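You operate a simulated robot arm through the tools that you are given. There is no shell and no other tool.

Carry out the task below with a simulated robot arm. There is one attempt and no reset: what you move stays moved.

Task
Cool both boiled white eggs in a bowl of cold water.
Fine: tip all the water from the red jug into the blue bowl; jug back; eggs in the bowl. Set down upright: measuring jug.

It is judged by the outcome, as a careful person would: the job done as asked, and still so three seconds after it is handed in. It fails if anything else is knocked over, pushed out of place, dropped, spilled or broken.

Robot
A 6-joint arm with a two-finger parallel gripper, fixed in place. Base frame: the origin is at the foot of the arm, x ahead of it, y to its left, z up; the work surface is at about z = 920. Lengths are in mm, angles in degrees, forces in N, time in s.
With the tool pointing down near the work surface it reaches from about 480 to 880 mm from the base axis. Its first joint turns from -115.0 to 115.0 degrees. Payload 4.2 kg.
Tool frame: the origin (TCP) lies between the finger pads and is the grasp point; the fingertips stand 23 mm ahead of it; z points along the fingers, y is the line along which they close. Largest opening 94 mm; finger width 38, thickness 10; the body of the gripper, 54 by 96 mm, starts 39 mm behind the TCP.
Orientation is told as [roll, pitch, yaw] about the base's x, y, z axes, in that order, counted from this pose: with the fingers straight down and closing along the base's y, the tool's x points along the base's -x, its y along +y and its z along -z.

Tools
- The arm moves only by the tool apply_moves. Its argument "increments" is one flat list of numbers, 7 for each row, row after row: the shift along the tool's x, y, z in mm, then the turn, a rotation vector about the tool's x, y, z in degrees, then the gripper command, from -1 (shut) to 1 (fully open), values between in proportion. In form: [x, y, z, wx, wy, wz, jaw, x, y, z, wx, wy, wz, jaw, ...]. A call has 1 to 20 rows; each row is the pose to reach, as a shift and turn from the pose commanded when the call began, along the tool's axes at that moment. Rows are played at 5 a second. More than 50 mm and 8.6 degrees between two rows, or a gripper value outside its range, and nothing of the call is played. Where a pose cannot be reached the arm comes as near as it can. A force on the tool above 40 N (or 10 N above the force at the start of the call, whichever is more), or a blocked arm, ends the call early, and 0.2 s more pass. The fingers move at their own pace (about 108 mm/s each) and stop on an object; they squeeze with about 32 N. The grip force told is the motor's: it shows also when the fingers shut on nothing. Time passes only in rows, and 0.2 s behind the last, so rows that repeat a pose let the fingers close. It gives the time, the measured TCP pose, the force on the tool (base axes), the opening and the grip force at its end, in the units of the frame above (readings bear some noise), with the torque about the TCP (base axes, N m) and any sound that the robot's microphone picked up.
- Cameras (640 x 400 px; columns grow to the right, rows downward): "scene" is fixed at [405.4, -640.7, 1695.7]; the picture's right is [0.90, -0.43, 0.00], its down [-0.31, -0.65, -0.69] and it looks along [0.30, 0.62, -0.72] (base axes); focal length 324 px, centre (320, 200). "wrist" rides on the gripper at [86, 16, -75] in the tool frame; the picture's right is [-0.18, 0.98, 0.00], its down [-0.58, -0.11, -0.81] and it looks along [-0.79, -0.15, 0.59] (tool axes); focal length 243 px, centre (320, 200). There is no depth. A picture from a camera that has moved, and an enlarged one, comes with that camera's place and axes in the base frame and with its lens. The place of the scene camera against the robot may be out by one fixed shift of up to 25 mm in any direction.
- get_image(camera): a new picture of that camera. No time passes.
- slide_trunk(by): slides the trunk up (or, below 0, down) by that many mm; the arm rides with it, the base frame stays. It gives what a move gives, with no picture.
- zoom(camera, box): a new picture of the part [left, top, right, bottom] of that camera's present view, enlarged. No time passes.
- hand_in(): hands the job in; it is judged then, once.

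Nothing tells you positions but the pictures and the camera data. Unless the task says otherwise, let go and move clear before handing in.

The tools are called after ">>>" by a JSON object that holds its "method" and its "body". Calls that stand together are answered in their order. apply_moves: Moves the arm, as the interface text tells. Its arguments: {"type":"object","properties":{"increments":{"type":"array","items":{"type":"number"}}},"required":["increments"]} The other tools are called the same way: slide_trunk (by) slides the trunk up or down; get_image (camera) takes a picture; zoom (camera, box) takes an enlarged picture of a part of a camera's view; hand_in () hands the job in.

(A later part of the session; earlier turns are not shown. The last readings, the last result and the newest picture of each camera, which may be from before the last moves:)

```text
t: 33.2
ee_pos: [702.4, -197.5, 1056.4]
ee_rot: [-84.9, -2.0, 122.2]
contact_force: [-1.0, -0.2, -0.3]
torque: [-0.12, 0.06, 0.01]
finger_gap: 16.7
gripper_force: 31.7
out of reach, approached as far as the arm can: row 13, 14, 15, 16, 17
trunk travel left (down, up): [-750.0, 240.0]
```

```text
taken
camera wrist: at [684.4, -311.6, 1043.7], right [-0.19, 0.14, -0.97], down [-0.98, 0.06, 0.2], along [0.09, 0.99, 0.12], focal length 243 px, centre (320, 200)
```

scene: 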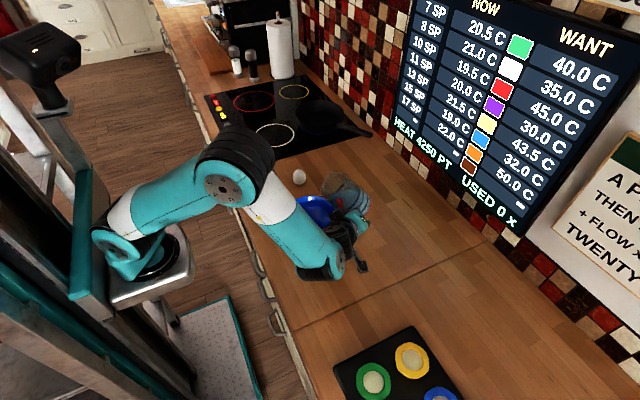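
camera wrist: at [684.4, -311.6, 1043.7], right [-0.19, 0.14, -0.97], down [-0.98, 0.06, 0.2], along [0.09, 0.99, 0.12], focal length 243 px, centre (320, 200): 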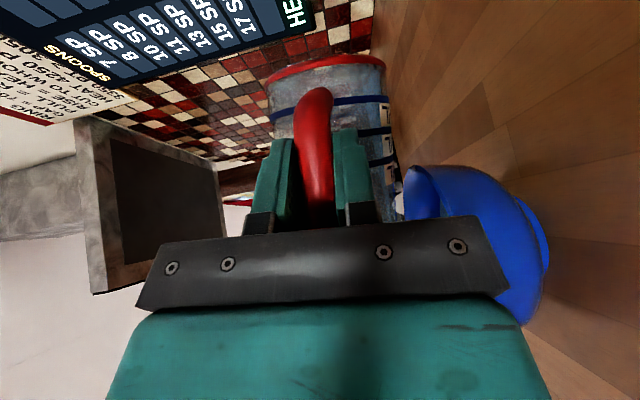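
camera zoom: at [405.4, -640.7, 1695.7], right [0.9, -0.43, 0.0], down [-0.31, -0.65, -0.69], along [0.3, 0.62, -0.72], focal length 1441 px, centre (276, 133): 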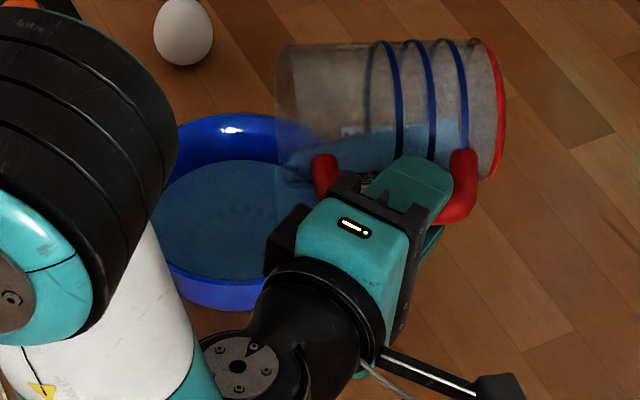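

Most of the water is in the bowl, but the arm reached its limit near 87°. I'll swing another 25° about the bowl's axis to gain reach, keeping the lip over the bowl, and then finish tilting.

>>> {"method": "apply_moves", "body": {"increments": [-0.7, -0.96, 11.04, -0.18, -4.98, -0.44, -1, -2.32, -1.88, 21.94, -0.35, -9.96, -0.89, -1, -4.85, -2.75, 32.7, -0.53, -14.93, -1.33, -1, -8.31, -3.56, 43.1, -0.7, -19.91, -1.78, -1, -12.7, -4.32, 53.3, -0.88, -24.89, -2.22, -1, -12.7, -4.32, 53.3, -0.88, -24.89, -2.22, -1]}}

>>> {"method": "zoom", "body": {"camera": "scene", "box": [280, 170, 380, 260]}}

>>> {"method": "get_image", "body": {"camera": "scene"}}

>>> {"method": "get_image", "body": {"camera": "wrist"}}

```text
t: 34.6
ee_pos: [745.6, -144.0, 1055.6]
ee_rot: [-82.9, -1.9, 146.3]
contact_force: [-0.4, -0.3, -2.0]
torque: [-0.09, 0.04, -0.02]
finger_gap: 16.5
gripper_force: 32.0
out of reach, approached as far as the arm can: row 4, 5, 6
trunk travel left (down, up): [-750.0, 240.0]
```

```text
4.44 times, centred on (330, 215) of scene
camera zoom: at [405.4, -640.7, 1695.7], right [0.9, -0.43, 0.0], down [-0.31, -0.65, -0.69], along [0.3, 0.62, -0.72], focal length 1441 px, centre (276, 133)
```

zoom: 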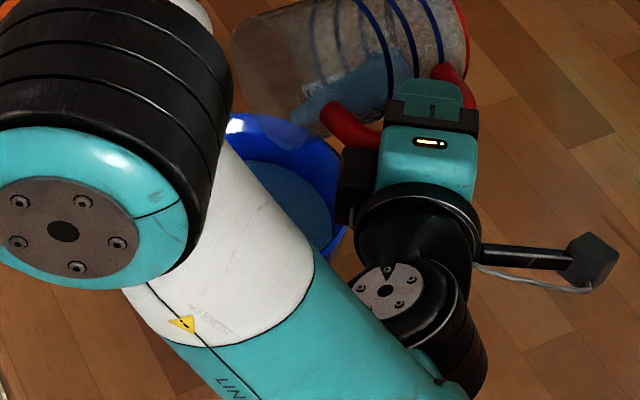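

```text
taken
```

scene: 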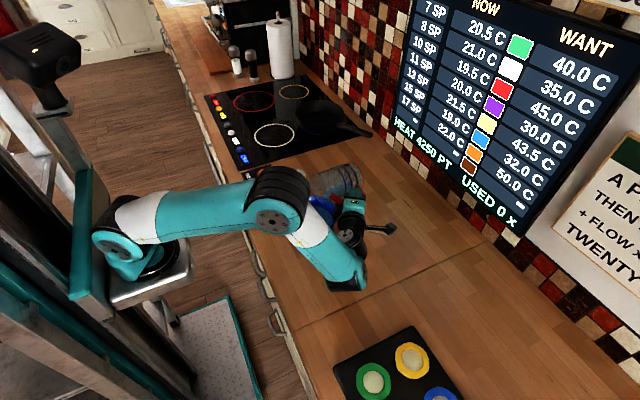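

```text
taken
camera wrist: at [774.5, -255.4, 1044.5], right [-0.25, 0.02, -0.97], down [-0.91, -0.34, 0.23], along [-0.32, 0.94, 0.1], focal length 243 px, centre (320, 200)
```

wrist: 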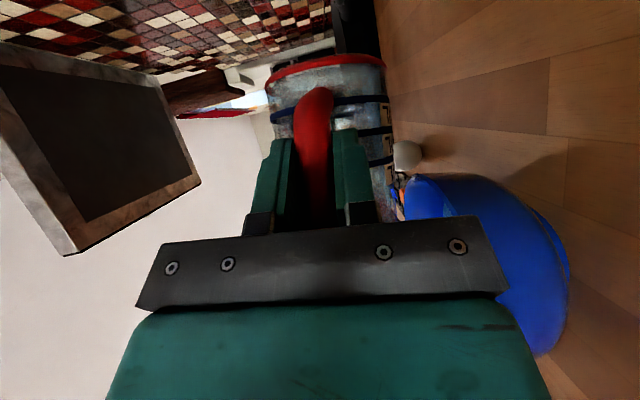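

A flat, low wrist seems to be the limit here. From this near-horizontal tilt I'll spin the jug about its own axis so the handle rises toward the top and the gripper comes from above. This keeps the tilt, and the lip stays over the bowl.

>>> {"method": "apply_moves", "body": {"increments": [-0.35, -8.49, -3.88, -4.33, 0.66, -3.43, -1, -1.27, -16.87, -6.68, -8.66, 1.32, -6.86, -1, -2.62, -25.11, -9.02, -12.99, 1.98, -10.29, -1, -4.36, -33.12, -10.53, -17.32, 2.64, -13.72, -1, -6.5, -40.99, -11.56, -21.65, 3.3, -17.15, -1, -6.5, -40.99, -11.56, -21.65, 3.3, -17.15, -1]}}

>>> {"method": "zoom", "body": {"camera": "scene", "box": [280, 170, 380, 260]}}

>>> {"method": "get_image", "body": {"camera": "scene"}}

>>> {"method": "get_image", "body": {"camera": "wrist"}}

```text
t: 36.0
ee_pos: [735.1, -147.3, 1095.3]
ee_rot: [-62.8, 15.4, 148.8]
contact_force: [-0.5, 0.0, -1.3]
torque: [-0.09, -0.01, 0.01]
finger_gap: 16.8
gripper_force: 32.6
trunk travel left (down, up): [-750.0, 240.0]
```

```text
4.44 times, centred on (330, 215) of scene
camera zoom: at [405.4, -640.7, 1695.7], right [0.9, -0.43, 0.0], down [-0.31, -0.65, -0.69], along [0.3, 0.62, -0.72], focal length 1441 px, centre (276, 133)
```

zoom: 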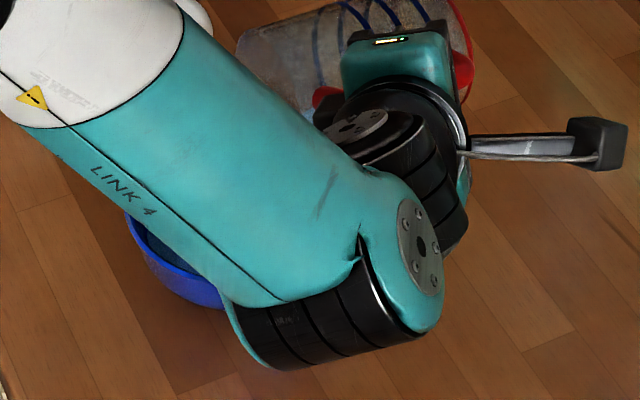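

```text
taken
```

scene: 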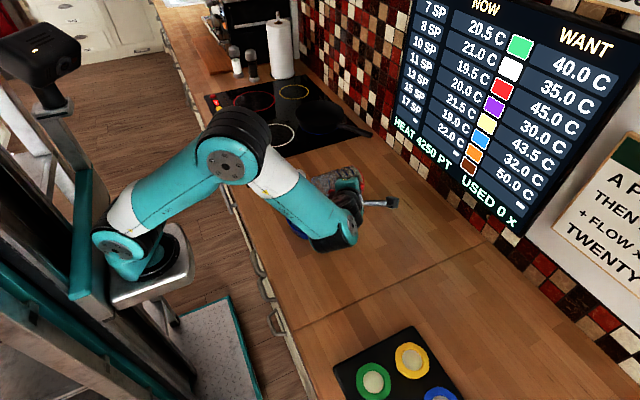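

```text
taken
camera wrist: at [763.9, -252.1, 1137.0], right [-0.19, -0.41, -0.89], down [-0.93, -0.22, 0.3], along [-0.32, 0.89, -0.34], focal length 243 px, centre (320, 200)
```

wrist: 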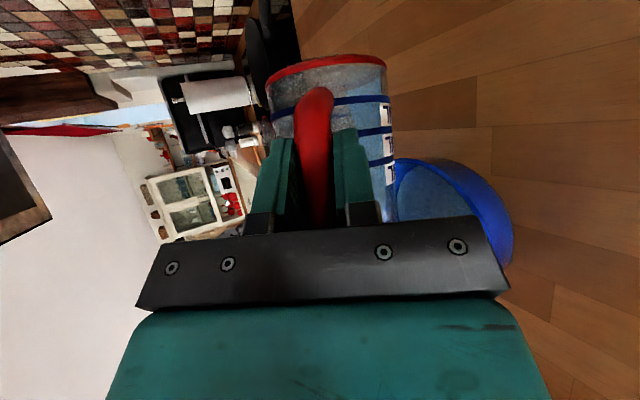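

That pose is fully reachable, and the water in the bowl is visible. I'll continue the spin another 28° so the handle is nearly on top, with the lip still over the bowl.

>>> {"method": "apply_moves", "body": {"increments": [0.5, -7.29, -0.84, -4.29, 0, -3.6, -1, 0.58, -14.45, -1.03, -8.58, 0, -7.2, -1, 0.13, -21.56, -0.65, -12.87, 0, -10.8, -1, -0.83, -28.3, 0.36, -17.16, 0, -14.4, -1, -2.24, -34.87, 1.84, -21.45, 0, -18, -1, -2.24, -34.87, 1.84, -21.45, 0, -18, -1]}}

>>> {"method": "get_image", "body": {"camera": "wrist"}}

>>> {"method": "get_image", "body": {"camera": "scene"}}

```text
t: 37.4
ee_pos: [741.8, -123.4, 1129.1]
ee_rot: [-36.5, 28.9, 161.1]
contact_force: [0.1, -0.2, -1.8]
torque: [-0.1, 0.01, -0.01]
finger_gap: 16.6
gripper_force: 31.8
out of reach, approached as far as the arm can: row 5, 6
trunk travel left (down, up): [-750.0, 240.0]
```

```text
taken
camera wrist: at [771.4, -195.4, 1216.0], right [-0.14, -0.79, -0.6], down [-0.93, -0.09, 0.34], along [-0.33, 0.61, -0.72], focal length 243 px, centre (320, 200)
```

wrist: 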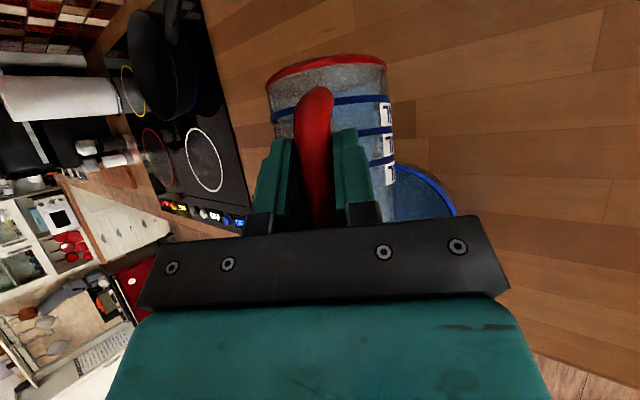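

```text
taken
```

scene: 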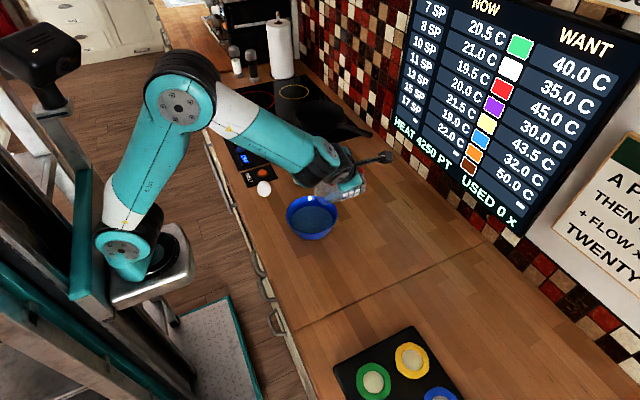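

The jug is now handle-up with its lip over the bowl. I'll look closely at what remains in it before tilting further.

>>> {"method": "zoom", "body": {"camera": "scene", "box": [270, 140, 400, 250]}}

>>> {"method": "zoom", "body": {"camera": "wrist", "box": [240, 40, 480, 240]}}

```text
3.64 times, centred on (335, 195) of scene
camera zoom: at [405.4, -640.7, 1695.7], right [0.9, -0.43, 0.0], down [-0.31, -0.65, -0.69], along [0.3, 0.62, -0.72], focal length 1179 px, centre (266, 218)
```

zoom: 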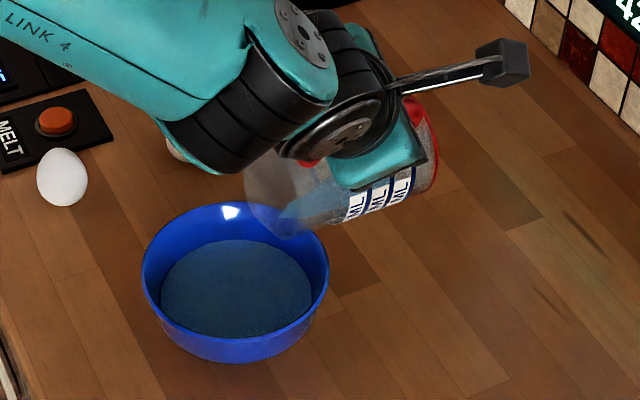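

```text
2.00 times, centred on (360, 140) of wrist
camera zoom: at [771.4, -195.4, 1216.0], right [-0.14, -0.79, -0.6], down [-0.93, -0.09, 0.34], along [-0.33, 0.61, -0.72], focal length 485 px, centre (240, 320)
```

zoom: 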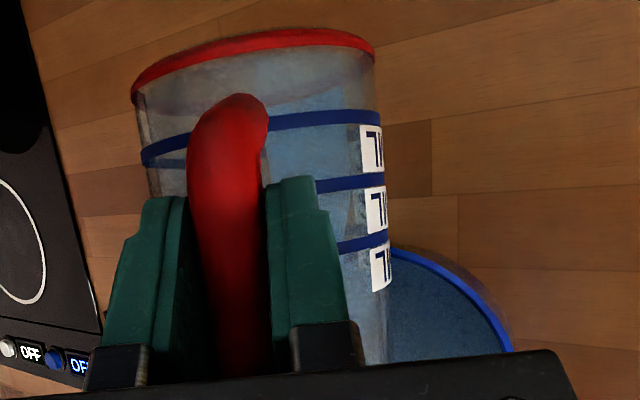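

About a third of a cup's depth still lies along the jug's lower wall, and the lip is still inside the bowl. I'll tilt a few more degrees in small steps and watch whether the arm follows.

>>> {"method": "apply_moves", "body": {"increments": [-2.2, -0.9, -3.7, 0.67, 1.7, -0.8, -1, -4.4, -1.8, -7.5, 1.34, 3.41, -1.6, -1, -6.7, -2.7, -11.2, 2.02, 5.11, -2.4, -1, -8.9, -3.55, -15, 2.69, 6.82, -3.2, -1, -8.9, -3.55, -15, 2.69, 6.82, -3.2, -1]}}

>>> {"method": "zoom", "body": {"camera": "scene", "box": [270, 140, 400, 250]}}

```text
t: 38.6
ee_pos: [752.4, -102.7, 1167.1]
ee_rot: [-40.3, 36.1, 159.1]
contact_force: [-0.5, 0.1, -1.0]
torque: [-0.03, -0.01, 0.0]
finger_gap: 16.8
gripper_force: 32.3
out of reach, approached as far as the arm can: row 1, 2, 3, 4, 5
trunk travel left (down, up): [-750.0, 240.0]
```

```text
3.64 times, centred on (335, 195) of scene
camera zoom: at [405.4, -640.7, 1695.7], right [0.9, -0.43, 0.0], down [-0.31, -0.65, -0.69], along [0.3, 0.62, -0.72], focal length 1179 px, centre (266, 218)
```

zoom: 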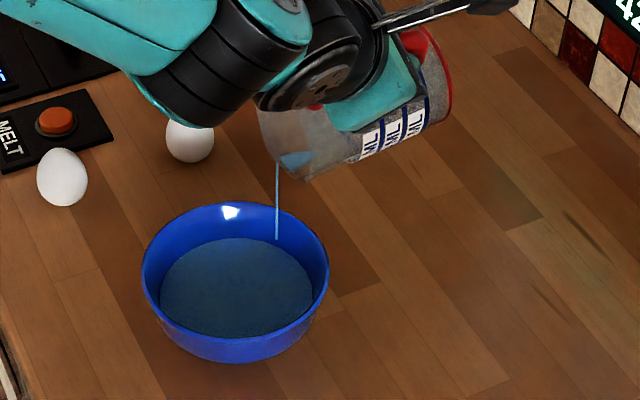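

The arm could not hold position while tilting, so the lip drifted toward the bowl's far edge. The stream is still landing inside. I'll back off right away: tilt back 8° and return toward the bowl's centre.

>>> {"method": "apply_moves", "body": {"increments": [-12.2, 18.2, 3.6, -1.6, -4.1, 1.9, -1, -24.4, 36.5, 7.3, -3.36, -8.52, 4.0, -1, -24.4, 36.5, 7.3, -3.36, -8.52, 4.0, -1]}}

>>> {"method": "zoom", "body": {"camera": "scene", "box": [270, 140, 400, 250]}}

>>> {"method": "get_image", "body": {"camera": "scene"}}

```text
t: 39.4
ee_pos: [741.7, -123.4, 1131.2]
ee_rot: [-35.7, 27.1, 161.6]
contact_force: [0.4, 0.5, -1.5]
torque: [-0.05, -0.02, 0.01]
finger_gap: 16.8
gripper_force: 31.8
trunk travel left (down, up): [-750.0, 240.0]
```

```text
3.64 times, centred on (335, 195) of scene
camera zoom: at [405.4, -640.7, 1695.7], right [0.9, -0.43, 0.0], down [-0.31, -0.65, -0.69], along [0.3, 0.62, -0.72], focal length 1179 px, centre (266, 218)
```

zoom: 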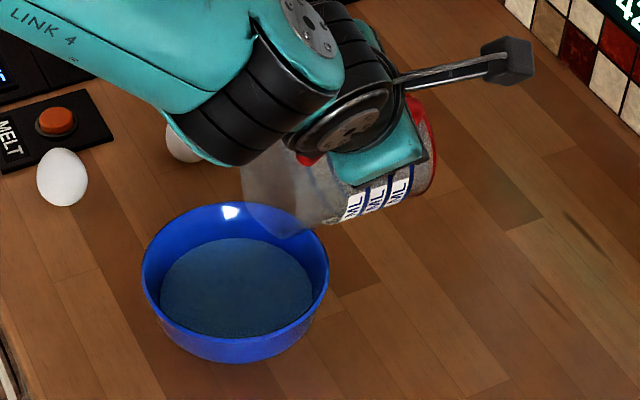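

```text
taken
```

scene: 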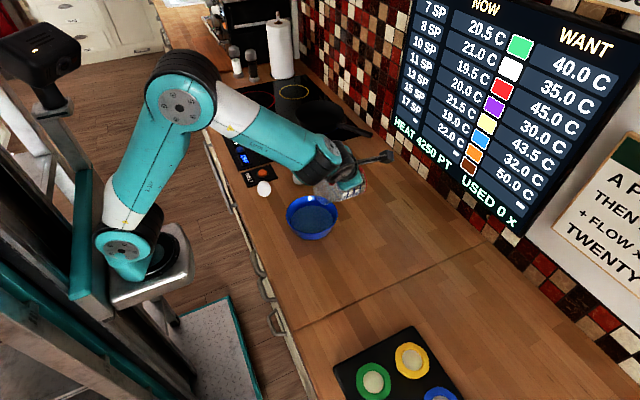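

The stream stopped and the jug looks nearly empty. I'll zoom in to check for leftover water in the jug and any spill around the bowl.

>>> {"method": "zoom", "body": {"camera": "scene", "box": [325, 160, 400, 215]}}

>>> {"method": "zoom", "body": {"camera": "wrist", "box": [240, 40, 480, 240]}}

>>> {"method": "zoom", "body": {"camera": "scene", "box": [275, 180, 355, 250]}}

```text
7.27 times, centred on (362, 188) of scene
camera zoom: at [405.4, -640.7, 1695.7], right [0.9, -0.43, 0.0], down [-0.31, -0.65, -0.69], along [0.3, 0.62, -0.72], focal length 2358 px, centre (11, 291)
```

zoom: 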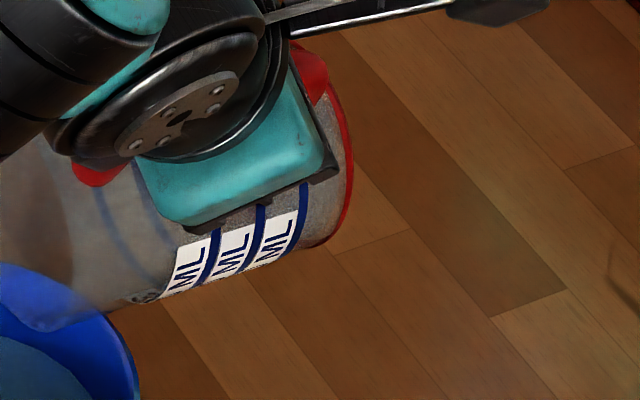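

```text
2.00 times, centred on (360, 140) of wrist
camera zoom: at [774.8, -194.8, 1215.9], right [-0.16, -0.79, -0.59], down [-0.92, -0.1, 0.37], along [-0.35, 0.61, -0.71], focal length 485 px, centre (240, 320)
```

zoom: 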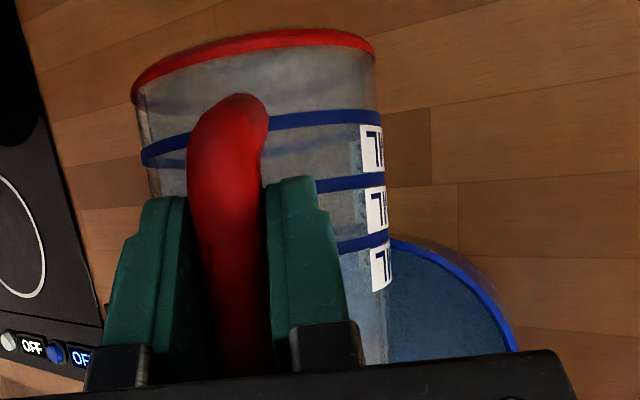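

```text
5.71 times, centred on (315, 215) of scene
camera zoom: at [405.4, -640.7, 1695.7], right [0.9, -0.43, 0.0], down [-0.31, -0.65, -0.69], along [0.3, 0.62, -0.72], focal length 1853 px, centre (349, 114)
```

zoom: 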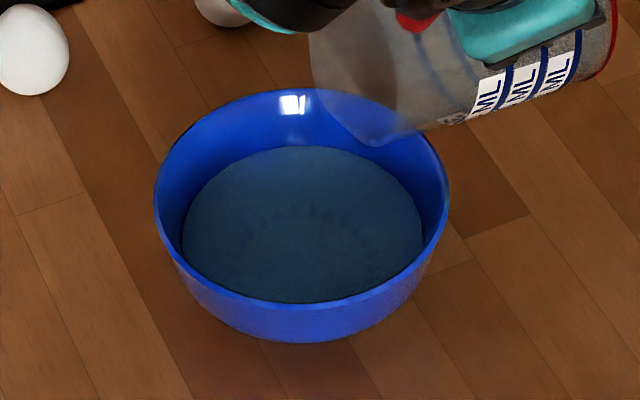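

The jug looks empty, nothing has spilled, and the bowl's water level leaves room for the eggs. I'll now retrace the path, first undoing the handle-up spin over the bowl.

>>> {"method": "apply_moves", "body": {"increments": [-3.0, 7.8, 2.4, 4.45, 0.29, 3.35, -1, -6.1, 15.6, 4.8, 8.9, 0.58, 6.69, -1, -9.1, 23.5, 7.2, 13.36, 0.88, 10.04, -1, -12.2, 31.3, 9.6, 17.81, 1.17, 13.38, -1, -15.2, 39.1, 11.98, 22.26, 1.46, 16.73, -1, -15.2, 39.1, 11.98, 22.26, 1.46, 16.73, -1]}}

>>> {"method": "get_image", "body": {"camera": "scene"}}

>>> {"method": "get_image", "body": {"camera": "wrist"}}

```text
t: 40.8
ee_pos: [737.0, -146.2, 1095.6]
ee_rot: [-62.8, 15.4, 148.9]
contact_force: [0.4, 0.1, -1.1]
torque: [-0.09, -0.01, -0.02]
finger_gap: 16.6
gripper_force: 31.9
trunk travel left (down, up): [-750.0, 240.0]
```

```text
taken
```

scene: 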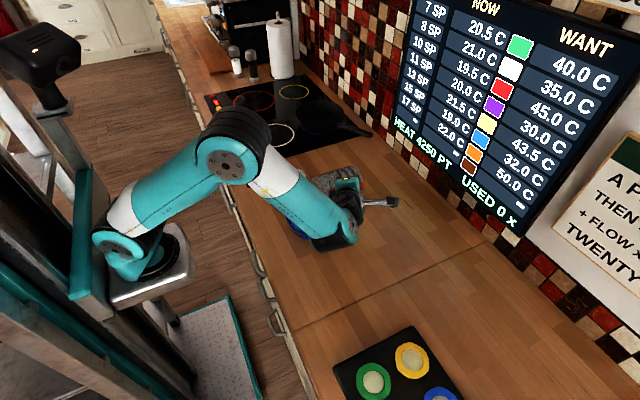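

```text
taken
camera wrist: at [764.9, -251.5, 1138.0], right [-0.19, -0.41, -0.89], down [-0.93, -0.22, 0.29], along [-0.31, 0.88, -0.34], focal length 243 px, centre (320, 200)
```

wrist: 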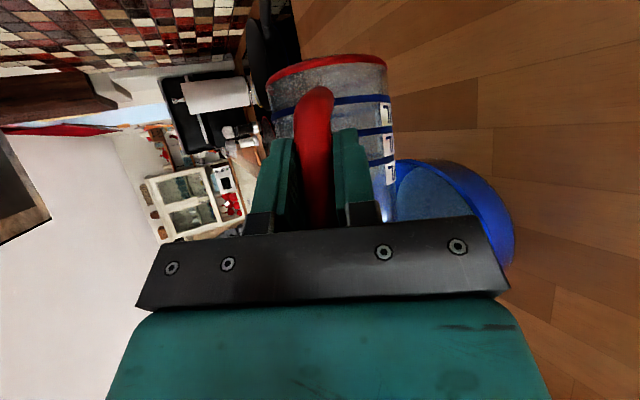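

Back at the known pose exactly. The jug is empty, so I'll roll it partly upright while moving away from the bowl, keeping the tool pointing downward to avoid the awkward flat-wrist region.

>>> {"method": "apply_moves", "body": {"increments": [2.04, 5.83, -5.46, 0.83, 1.31, 4.63, -1, 4.08, 11.66, -10.92, 1.66, 2.62, 9.26, -1, 6.12, 17.49, -16.38, 2.49, 3.93, 13.89, -1, 8.16, 23.32, -21.84, 3.32, 5.24, 18.52, -1, 10.2, 29.15, -27.3, 4.15, 6.55, 23.15, -1, 12.24, 34.98, -32.76, 4.98, 7.86, 27.78, -1, 14.28, 40.81, -38.22, 5.81, 9.17, 32.41, -1, 16.32, 46.64, -43.68, 6.64, 10.48, 37.04, -1, 18.36, 52.47, -49.14, 7.47, 11.79, 41.67, -1, 20.4, 58.3, -54.6, 8.3, 13.1, 46.3, -1, 20.4, 58.3, -54.6, 8.3, 13.1, 46.3, -1]}}

>>> {"method": "get_image", "body": {"camera": "scene"}}

>>> {"method": "zoom", "body": {"camera": "scene", "box": [280, 150, 400, 250]}}

```text
t: 43.2
ee_pos: [720.5, -227.1, 1075.0]
ee_rot: [-69.6, -22.5, 118.7]
contact_force: [0.0, 1.3, -1.1]
torque: [-0.12, 0.06, 0.01]
finger_gap: 16.7
gripper_force: 32.3
trunk travel left (down, up): [-750.0, 240.0]
```

```text
taken
```

scene: 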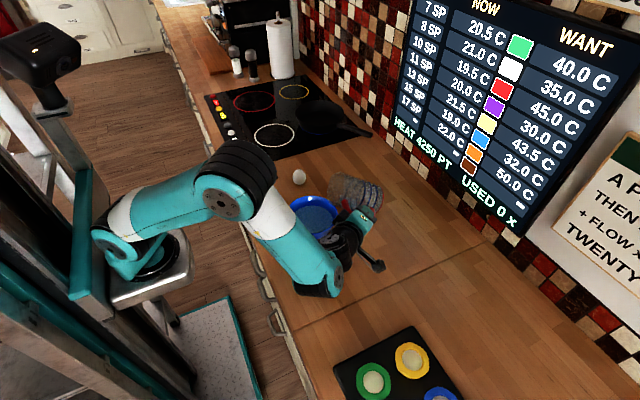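

```text
4.00 times, centred on (340, 200) of scene
camera zoom: at [405.4, -640.7, 1695.7], right [0.9, -0.43, 0.0], down [-0.31, -0.65, -0.69], along [0.3, 0.62, -0.72], focal length 1297 px, centre (240, 200)
```

zoom: 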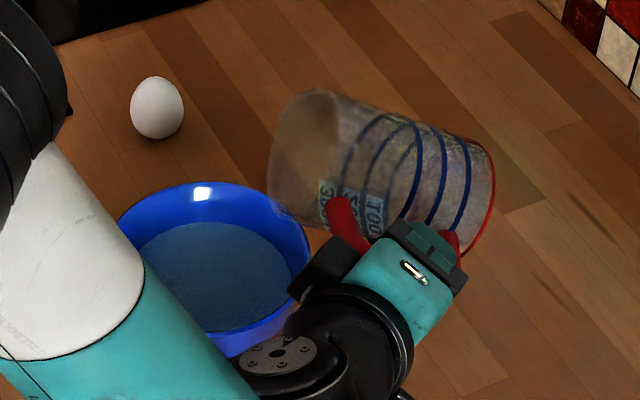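

The jug is clearly empty. I'll now bring it fully upright here, clear of the bowl.

>>> {"method": "apply_moves", "body": {"increments": [-0.38, -0.87, -0.32, -3.86, 0, 4.6, -1, -0.77, -1.73, -0.64, -7.72, 0, 9.2, -1, -1.15, -2.6, -0.96, -11.58, 0, 13.8, -1, -1.53, -3.46, -1.28, -15.44, 0, 18.4, -1, -1.92, -4.33, -1.6, -19.3, 0, 23.0, -1, -2.3, -5.2, -1.92, -23.16, 0, 27.6, -1, -2.68, -6.06, -2.24, -27.02, 0, 32.2, -1, -3.06, -6.93, -2.56, -30.88, 0, 36.8, -1, -3.45, -7.8, -2.88, -34.74, 0, 41.4, -1, -3.83, -8.66, -3.2, -38.6, 0, 46.0, -1, -3.83, -8.66, -3.2, -38.6, 0, 46.0, -1]}}

>>> {"method": "zoom", "body": {"camera": "scene", "box": [280, 150, 400, 250]}}

>>> {"method": "get_image", "body": {"camera": "wrist"}}

```text
t: 45.6
ee_pos: [719.7, -226.4, 1085.9]
ee_rot: [0.2, -50.0, 72.8]
contact_force: [-0.2, 0.4, -1.4]
torque: [-0.11, 0.02, -0.03]
finger_gap: 16.5
gripper_force: 32.5
trunk travel left (down, up): [-750.0, 240.0]
```

```text
4.00 times, centred on (340, 200) of scene
camera zoom: at [405.4, -640.7, 1695.7], right [0.9, -0.43, 0.0], down [-0.31, -0.65, -0.69], along [0.3, 0.62, -0.72], focal length 1297 px, centre (240, 200)
```

zoom: 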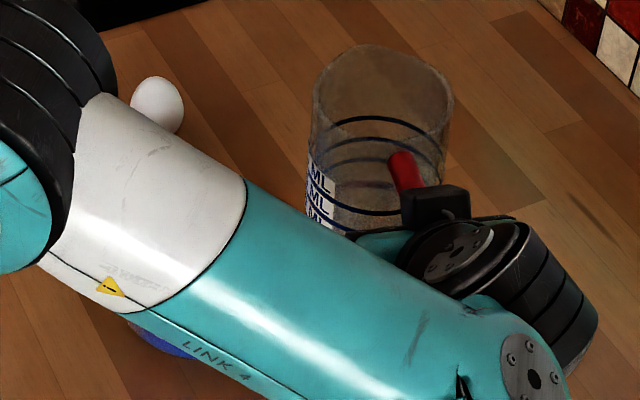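

```text
taken
camera wrist: at [671.1, -329.6, 1067.6], right [-0.9, 0.4, 0.14], down [0.03, -0.27, 0.96], along [0.43, 0.88, 0.23], focal length 243 px, centre (320, 200)
```

wrist: 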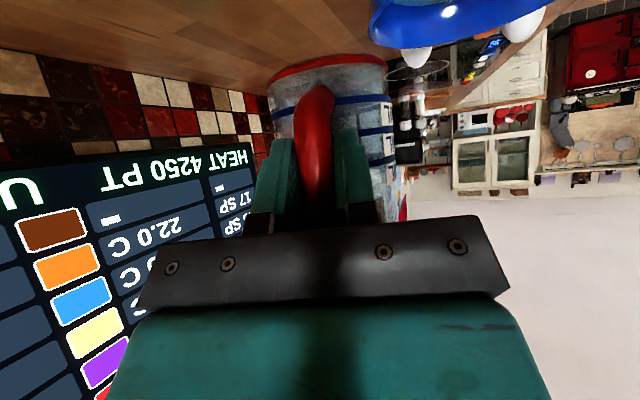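

The jug is upright and empty. I'll carry it back above its original spot, turning it back to its original orientation, and stay high.

>>> {"method": "apply_moves", "body": {"increments": [4.2, 8.3, -5.0, 1.53, 0, 1.29, -1, 11.2, 22.1, -13.4, 4.09, 0, 3.43, -1, 18.2, 36.0, -21.7, 6.64, 0, 5.57, -1, 25.2, 49.8, -30.1, 9.19, 0, 7.72, -1, 32.2, 63.6, -38.4, 11.75, 0, 9.86, -1, 39.3, 77.5, -46.8, 14.3, 0, 12.0, -1, 46.3, 91.3, -55.1, 16.85, 0, 14.15, -1, 53.3, 105.1, -63.5, 19.41, 0, 16.29, -1, 60.3, 119.0, -71.8, 21.96, 0, 18.43, -1, 67.3, 132.8, -80.2, 24.51, 0, 20.58, -1, 74.3, 146.6, -88.5, 27.06, 0, 22.72, -1, 80.6, 159.1, -96.0, 29.36, 0, 24.65, -1, 84.1, 166.0, -100.2, 30.64, 0, 25.72, -1, 84.1, 166.0, -100.2, 30.64, 0, 25.72, -1]}}

>>> {"method": "get_image", "body": {"camera": "wrist"}}

>>> {"method": "get_image", "body": {"camera": "scene"}}

>>> {"method": "zoom", "body": {"camera": "scene", "box": [270, 190, 370, 310]}}

```text
t: 48.6
ee_pos: [521.8, -299.9, 1085.0]
ee_rot: [0.1, -49.9, 32.6]
contact_force: [-0.1, -0.1, -1.6]
torque: [-0.03, 0.11, 0.02]
finger_gap: 16.8
gripper_force: 32.2
trunk travel left (down, up): [-750.0, 240.0]
```

```text
taken
camera wrist: at [418.7, -349.1, 1067.8], right [-0.43, 0.89, 0.14], down [-0.14, -0.22, 0.96], along [0.89, 0.4, 0.23], focal length 243 px, centre (320, 200)
```

wrist: 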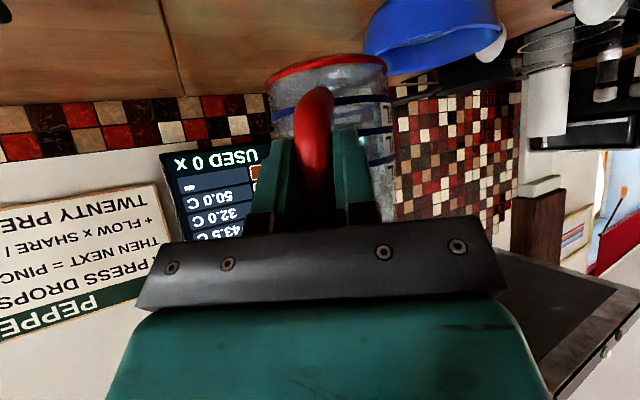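

```text
taken
```

scene: 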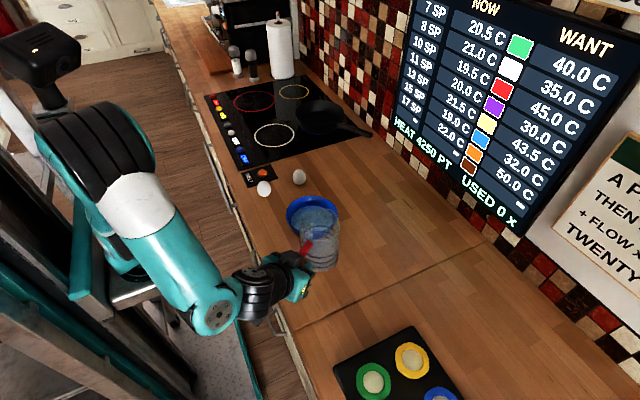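

```text
3.33 times, centred on (320, 250) of scene
camera zoom: at [405.4, -640.7, 1695.7], right [0.9, -0.43, 0.0], down [-0.31, -0.65, -0.69], along [0.3, 0.62, -0.72], focal length 1081 px, centre (320, 33)
```

zoom: 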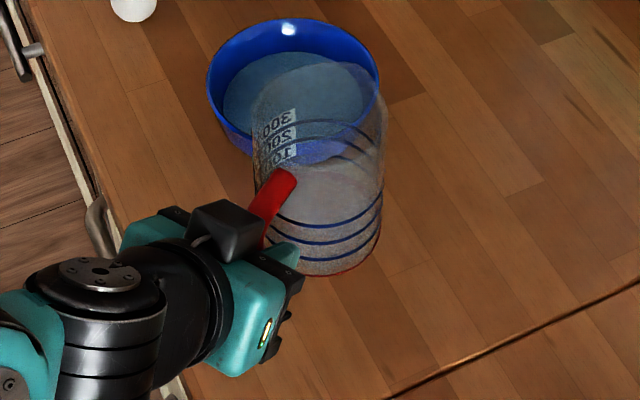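

The jug is empty and upright above its spot. It turned about 5° around the round handle while pouring, so I'll turn the tool back by 5° to restore its original position. Then I'll descend to about 24 mm above the table.

>>> {"method": "apply_moves", "body": {"increments": [8.1, -0.8, 5.9, 0.96, 0, 0.8, -1, 19.6, -1.5, 15.5, 1.9, 0, 1.6, -1, 32.6, -2.26, 26.4, 2.9, 0, 2.4, -1, 44.9, -2.26, 36.7, 3.83, 0, 3.2, -1, 54.1, -2.26, 44.5, 3.83, 0, 3.2, -1, 57.9, -2.26, 47.7, 3.83, 0, 3.2, -1, 57.9, -2.26, 47.7, 3.83, 0, 3.2, -1]}}

>>> {"method": "zoom", "body": {"camera": "scene", "box": [270, 190, 370, 310]}}

>>> {"method": "zoom", "body": {"camera": "wrist", "box": [220, 30, 440, 170]}}

```text
t: 50.2
ee_pos: [524.1, -304.7, 1011.3]
ee_rot: [0.0, -49.9, 27.7]
contact_force: [0.3, 0.2, -3.3]
torque: [-0.04, 0.1, -0.03]
finger_gap: 16.6
gripper_force: 31.7
trunk travel left (down, up): [-750.0, 240.0]
```

```text
3.33 times, centred on (320, 250) of scene
camera zoom: at [405.4, -640.7, 1695.7], right [0.9, -0.43, 0.0], down [-0.31, -0.65, -0.69], along [0.3, 0.62, -0.72], focal length 1081 px, centre (320, 33)
```

zoom: 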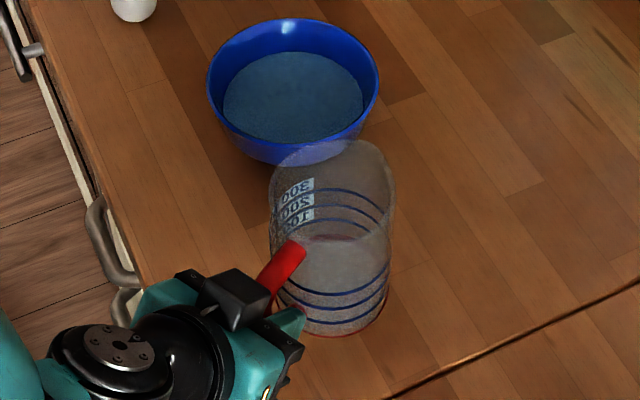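

```text
2.86 times, centred on (330, 100) of wrist
camera zoom: at [416.3, -342.9, 993.0], right [-0.35, 0.92, 0.14], down [-0.16, -0.21, 0.96], along [0.92, 0.32, 0.23], focal length 693 px, centre (291, 486)
```

zoom: 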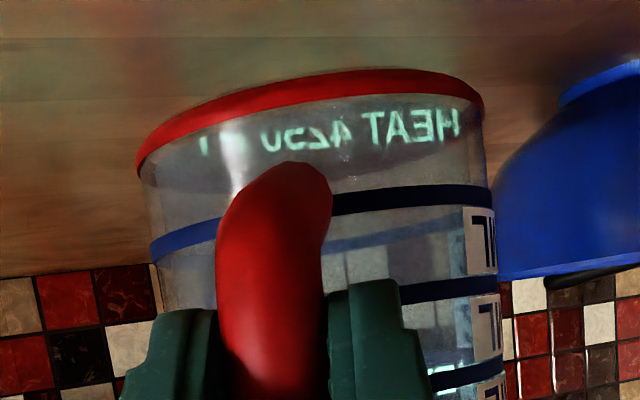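

Almost aligned: the TCP is about 3 mm off, which I'll correct. I'll descend to just above contact and check the force.

>>> {"method": "apply_moves", "body": {"increments": [6.4, 1.5, 4.9, 0, 0, 0, -1, 11.7, 3, 9.4, 0, 0, 0, -1, 15.5, 3, 12.6, 0, 0, 0, -1, 17.1, 3, 13.9, 0, 0, 0, -1, 17.1, 3, 13.9, 0, 0, 0, -1]}}

>>> {"method": "zoom", "body": {"camera": "scene", "box": [270, 190, 370, 310]}}

```text
t: 51.4
ee_pos: [521.1, -301.9, 988.9]
ee_rot: [0.1, -49.9, 27.8]
contact_force: [0.4, -0.5, -1.6]
torque: [-0.04, 0.08, -0.02]
finger_gap: 16.5
gripper_force: 32.0
trunk travel left (down, up): [-750.0, 240.0]
```

```text
3.33 times, centred on (320, 250) of scene
camera zoom: at [405.4, -640.7, 1695.7], right [0.9, -0.43, 0.0], down [-0.31, -0.65, -0.69], along [0.3, 0.62, -0.72], focal length 1081 px, centre (320, 33)
```

zoom: 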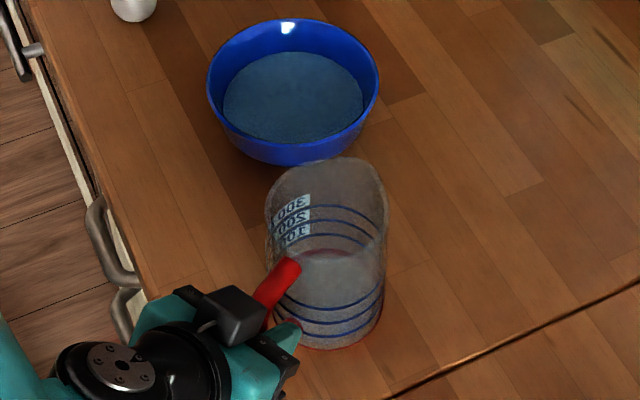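

Within 1–2 mm of its original place. I'll lower the last few millimetres until the table takes the weight.

>>> {"method": "apply_moves", "body": {"increments": [0.3, -0.7, 1.2, 0, 0, 0, -1, 1.05, -0.7, 1.85, 0, 0, 0, -1, 1.4, -0.7, 2.2, 0, 0, 0, -1, 1.4, -0.7, 2.2, 0, 0, 0, -1]}}

```text
t: 52.4
ee_pos: [522.8, -301.9, 986.3]
ee_rot: [-0.1, -50.0, 27.9]
contact_force: [-1.3, -1.4, 4.7]
torque: [0.26, -0.29, -0.09]
finger_gap: 16.5
gripper_force: 31.7
trunk travel left (down, up): [-750.0, 240.0]
```

The table is now carrying the jug (+4.7 N). I'll release the handle gently.

>>> {"method": "apply_moves", "body": {"increments": [-0.4, 0, -0.3, 0, 0, 0, -1, -0.6, 0, -0.5, 0, 0, 0, -0.6, -0.6, 0, -0.5, 0, 0, 0, -0.2, -0.6, 0, -0.5, 0, 0, 0, 0.3, -0.6, 0, -0.5, 0, 0, 0, 0.3]}}

>>> {"method": "zoom", "body": {"camera": "scene", "box": [270, 190, 370, 310]}}

>>> {"method": "get_image", "body": {"camera": "wrist"}}

```text
t: 53.6
ee_pos: [522.5, -301.0, 987.8]
ee_rot: [0.0, -49.9, 27.7]
contact_force: [-0.3, 0.0, -0.4]
torque: [0.0, -0.04, -0.02]
finger_gap: 60.9
gripper_force: 0.0
trunk travel left (down, up): [-750.0, 240.0]
```

```text
3.33 times, centred on (320, 250) of scene
camera zoom: at [405.4, -640.7, 1695.7], right [0.9, -0.43, 0.0], down [-0.31, -0.65, -0.69], along [0.3, 0.62, -0.72], focal length 1081 px, centre (320, 33)
```

zoom: 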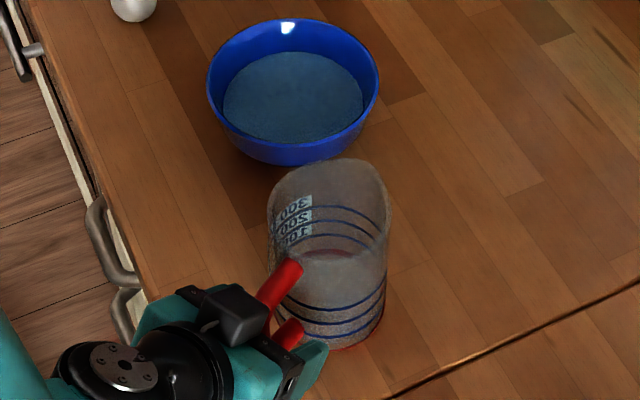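

```text
taken
camera wrist: at [415.3, -340.4, 969.7], right [-0.35, 0.92, 0.14], down [-0.16, -0.21, 0.96], along [0.92, 0.32, 0.23], focal length 243 px, centre (320, 200)
```

wrist: 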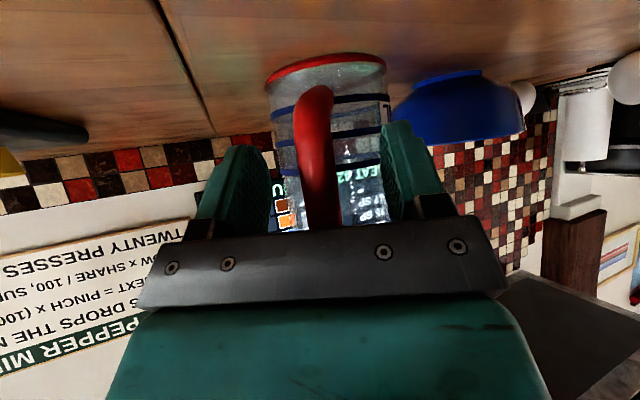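

The jug stands upright on its original spot. I'll back out along the tool axis and then return the tool to pointing straight down for the eggs.

>>> {"method": "apply_moves", "body": {"increments": [0, 0, -12, 0, 0, 0, 1, 0, 0, -30, 0, 0, 0, 1, 0, 0, -55, 0, 0, 0, 1, 0, 0, -80, 0, 0, 0, 1, -15, 0, -110, 0, 0, 0, 1, -45, 0, -140, 0, 0, 0, 1, -80, 0, -160, 0, 0, 0, 1, -80, 0, -160, 0, 0, 0, 1]}}

>>> {"method": "zoom", "body": {"camera": "scene", "box": [270, 190, 370, 310]}}

```text
t: 55.4
ee_pos: [459.5, -336.1, 1153.8]
ee_rot: [0.1, -49.9, 27.8]
contact_force: [-0.2, 0.0, 0.0]
torque: [0.01, 0.02, 0.0]
finger_gap: 94.0
gripper_force: 0.0
trunk travel left (down, up): [-750.0, 240.0]
```

```text
3.33 times, centred on (320, 250) of scene
camera zoom: at [405.4, -640.7, 1695.7], right [0.9, -0.43, 0.0], down [-0.31, -0.65, -0.69], along [0.3, 0.62, -0.72], focal length 1081 px, centre (320, 33)
```

zoom: 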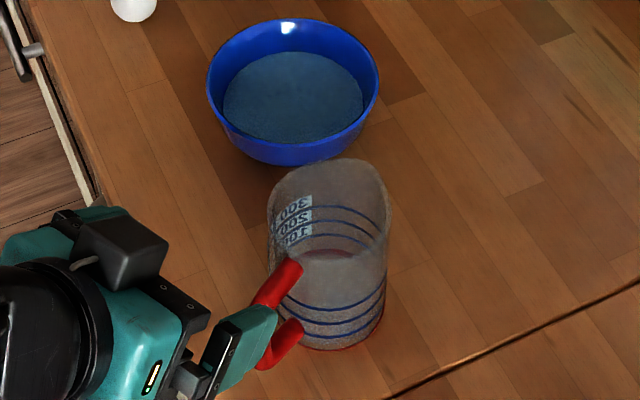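

>>> {"method": "apply_moves", "body": {"increments": [-6.6, 0, -5.5, 0, 7.1, 0, 1, -13.1, 0, -11, 0, 14.3, 0, 1, -19.7, 0, -16.5, 0, 21.4, 0, 1, -26.3, 0, -22, 0, 28.6, 0, 1, -32.8, 0, -27.6, 0, 35.7, 0, 1, -39.4, 0, -33.1, 0, 42.9, 0, 1, -46, 0, -38.6, 0, 50, 0, 1, -46, 0, -38.6, 0, 50, 0, 1]}}

```text
t: 57.2
ee_pos: [459.4, -334.8, 1212.5]
ee_rot: [0.1, 0.0, 27.8]
contact_force: [0.2, -0.4, -0.8]
torque: [0.01, -0.02, 0.01]
finger_gap: 94.0
gripper_force: 0.0
trunk travel left (down, up): [-750.0, 240.0]
```

The jug is unaffected. I'll swing over to the eggs with the tool straight down, for a close look.

>>> {"method": "apply_moves", "body": {"increments": [-18.7, 28.3, 1.8, 0, 0, 4.6, 1, -37.5, 56.6, 3.7, 0, 0, 9.3, 1, -56.2, 84.9, 5.5, 0, 0, 13.9, 1, -74.9, 113.1, 7.3, 0, 0, 18.5, 1, -93.6, 141.4, 9.2, 0, 0, 23.2, 1, -112.4, 169.7, 11, 0, 0, 27.8, 1, -131.1, 198, 12.8, 0, 0, 27.8, 1, -149.8, 226.3, 14.7, 0, 0, 27.8, 1, -168.5, 254.6, 16.5, 0, 0, 27.8, 1, -187.3, 282.8, 18.3, 0, 0, 27.8, 1, -206, 311.1, 20.2, 0, 0, 27.8, 1, -224.7, 339.4, 22, 0, 0, 27.8, 1, -224.7, 339.4, 22, 0, 0, 27.8, 1]}}

>>> {"method": "get_image", "body": {"camera": "wrist"}}

>>> {"method": "zoom", "body": {"camera": "wrist", "box": [240, 0, 480, 150]}}

>>> {"method": "zoom", "body": {"camera": "scene", "box": [235, 155, 345, 245]}}

```text
t: 60.0
ee_pos: [501.7, 71.3, 1190.1]
ee_rot: [0.0, -0.1, 0.1]
contact_force: [0.2, -0.6, -1.1]
torque: [0.0, 0.0, 0.0]
finger_gap: 94.1
gripper_force: 0.0
trunk travel left (down, up): [-750.0, 240.0]
```

```text
taken
camera wrist: at [414.7, 87.3, 1264.8], right [0.18, 0.98, 0.0], down [0.58, -0.11, 0.81], along [0.79, -0.15, -0.59], focal length 243 px, centre (320, 200)
```

wrist: 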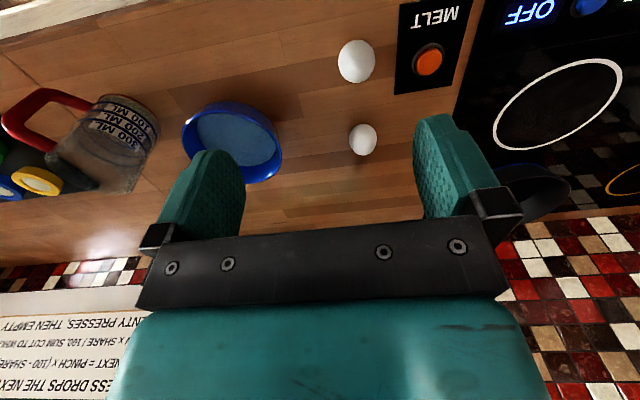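

```text
2.67 times, centred on (360, 75) of wrist
camera zoom: at [414.7, 87.3, 1264.8], right [0.18, 0.98, 0.0], down [0.58, -0.11, 0.81], along [0.79, -0.15, -0.59], focal length 647 px, centre (213, 533)
```

zoom: 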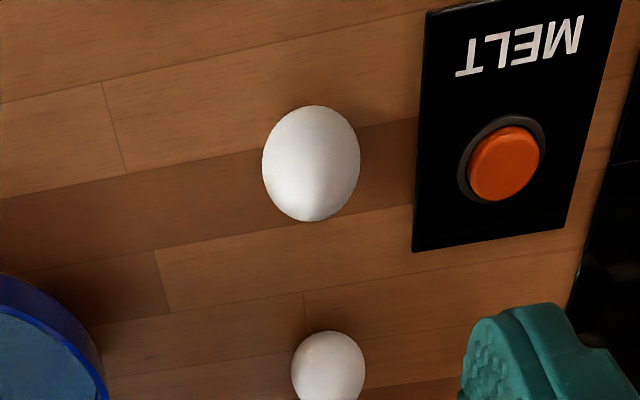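

```text
4.44 times, centred on (290, 200) of scene
camera zoom: at [405.4, -640.7, 1695.7], right [0.9, -0.43, 0.0], down [-0.31, -0.65, -0.69], along [0.3, 0.62, -0.72], focal length 1441 px, centre (453, 200)
```

zoom: 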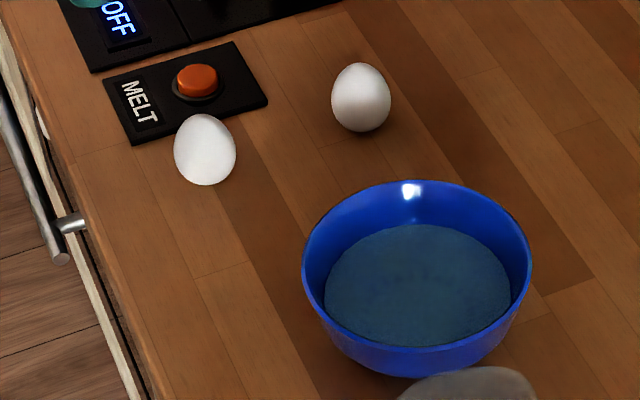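

The two eggs stand upright, about 45 mm wide and 57 mm tall, near (561, 107) and (685, 110). The MELT panel edge is at y≈160, so I'll narrow the jaws to about 68 mm and hover just above the nearer egg to check alignment.

>>> {"method": "apply_moves", "body": {"increments": [-12, 7, 36, 0, 0, 0, 0.7, -24, 14, 72, 0, 0, 0, 0.45, -36, 21.5, 108, 0, 0, 0, 0.45, -48, 28.5, 144, 0, 0, 0, 0.45, -59.3, 35.7, 174, 0, 0, 0, 0.45, -59.3, 35.7, 174, 0, 0, 0, 0.45]}}

>>> {"method": "get_image", "body": {"camera": "wrist"}}

>>> {"method": "zoom", "body": {"camera": "scene", "box": [235, 155, 315, 225]}}

```text
t: 61.4
ee_pos: [559.2, 105.5, 1016.7]
ee_rot: [-0.1, 0.0, 0.0]
contact_force: [0.9, -0.3, 0.3]
torque: [0.0, 0.0, 0.0]
finger_gap: 68.2
gripper_force: 0.1
trunk travel left (down, up): [-750.0, 240.0]
```

```text
taken
camera wrist: at [473.5, 121.6, 1091.3], right [0.18, 0.98, 0.0], down [0.58, -0.11, 0.81], along [0.79, -0.15, -0.59], focal length 243 px, centre (320, 200)
```

wrist: 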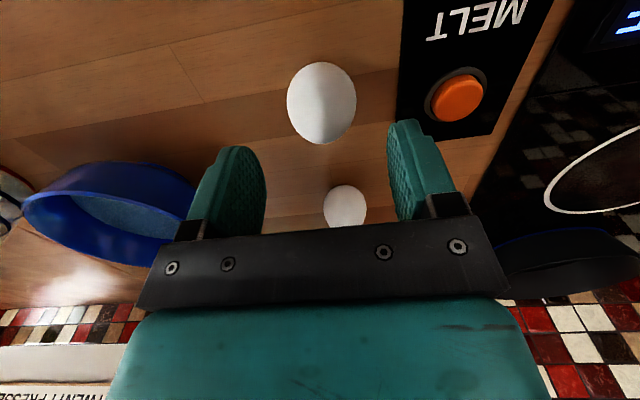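

```text
5.71 times, centred on (275, 190) of scene
camera zoom: at [405.4, -640.7, 1695.7], right [0.9, -0.43, 0.0], down [-0.31, -0.65, -0.69], along [0.3, 0.62, -0.72], focal length 1853 px, centre (577, 257)
```

zoom: 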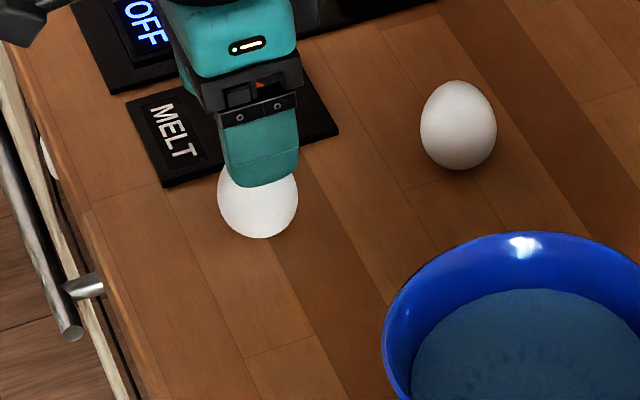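

Nearly centred over the egg, about 2 mm off. I'll correct that and descend around it with the jaws still open.

>>> {"method": "apply_moves", "body": {"increments": [-1.8, 1.5, 15, 0, 0, 0, 0.45, -1.8, 1.5, 32, 0, 0, 0, 0.45, -1.8, 1.5, 48, 0, 0, 0, 0.45, -1.8, 1.5, 60, 0, 0, 0, 0.45, -1.8, 1.5, 67, 0, 0, 0, 0.45, -1.8, 1.5, 67, 0, 0, 0, 0.45]}}

>>> {"method": "get_image", "body": {"camera": "wrist"}}

>>> {"method": "zoom", "body": {"camera": "scene", "box": [235, 155, 315, 225]}}

```text
t: 62.8
ee_pos: [560.7, 106.6, 948.8]
ee_rot: [0.0, 0.0, 0.0]
contact_force: [0.1, 0.1, 0.5]
torque: [-0.01, 0.0, 0.01]
finger_gap: 68.3
gripper_force: 0.0
trunk travel left (down, up): [-750.0, 240.0]
```

```text
taken
camera wrist: at [474.7, 122.1, 1023.8], right [0.18, 0.98, 0.0], down [0.58, -0.11, 0.81], along [0.79, -0.15, -0.59], focal length 243 px, centre (320, 200)
```

wrist: 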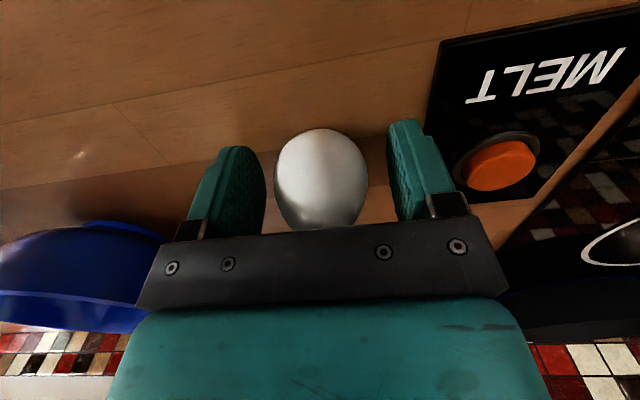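

```text
5.71 times, centred on (275, 190) of scene
camera zoom: at [405.4, -640.7, 1695.7], right [0.9, -0.43, 0.0], down [-0.31, -0.65, -0.69], along [0.3, 0.62, -0.72], focal length 1853 px, centre (577, 257)
```

zoom: 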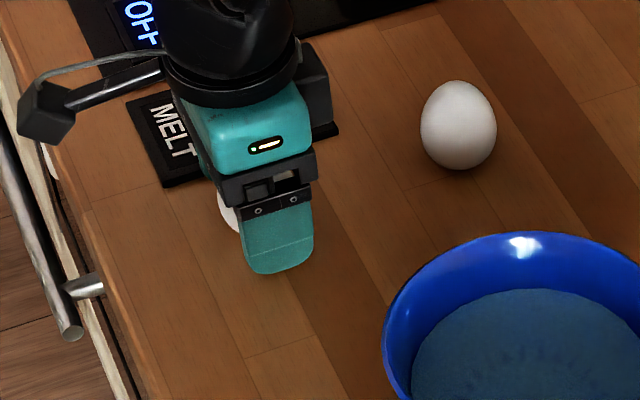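

The egg is centred between the pads. I'll close on it gently and check the grip.

>>> {"method": "apply_moves", "body": {"increments": [0, 0, 0, 0, 0, 0, 0.2, 0, 0, 0, 0, 0, 0, 0.03, 0, 0, 0, 0, 0, 0, -0.2, 0, 0, 0, 0, 0, 0, -0.2]}}

>>> {"method": "get_image", "body": {"camera": "wrist"}}

```text
t: 63.8
ee_pos: [560.7, 107.2, 948.6]
ee_rot: [0.0, 0.1, 0.0]
contact_force: [0.5, -0.6, 0.3]
torque: [-0.04, 0.01, -0.01]
finger_gap: 41.5
gripper_force: 32.0
trunk travel left (down, up): [-750.0, 240.0]
```

```text
taken
camera wrist: at [474.7, 122.2, 1023.9], right [0.18, 0.98, 0.0], down [0.58, -0.11, 0.81], along [0.79, -0.15, -0.59], focal length 243 px, centre (320, 200)
```

wrist: 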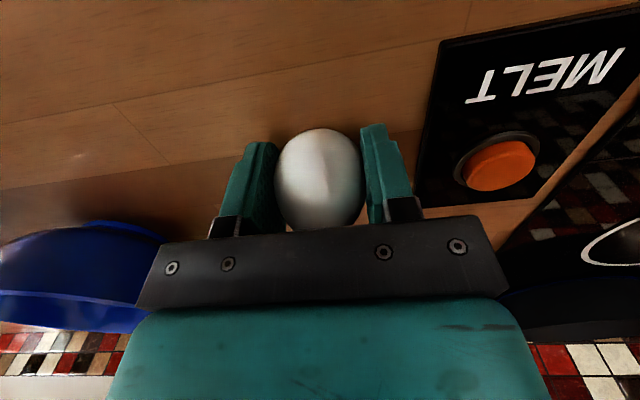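

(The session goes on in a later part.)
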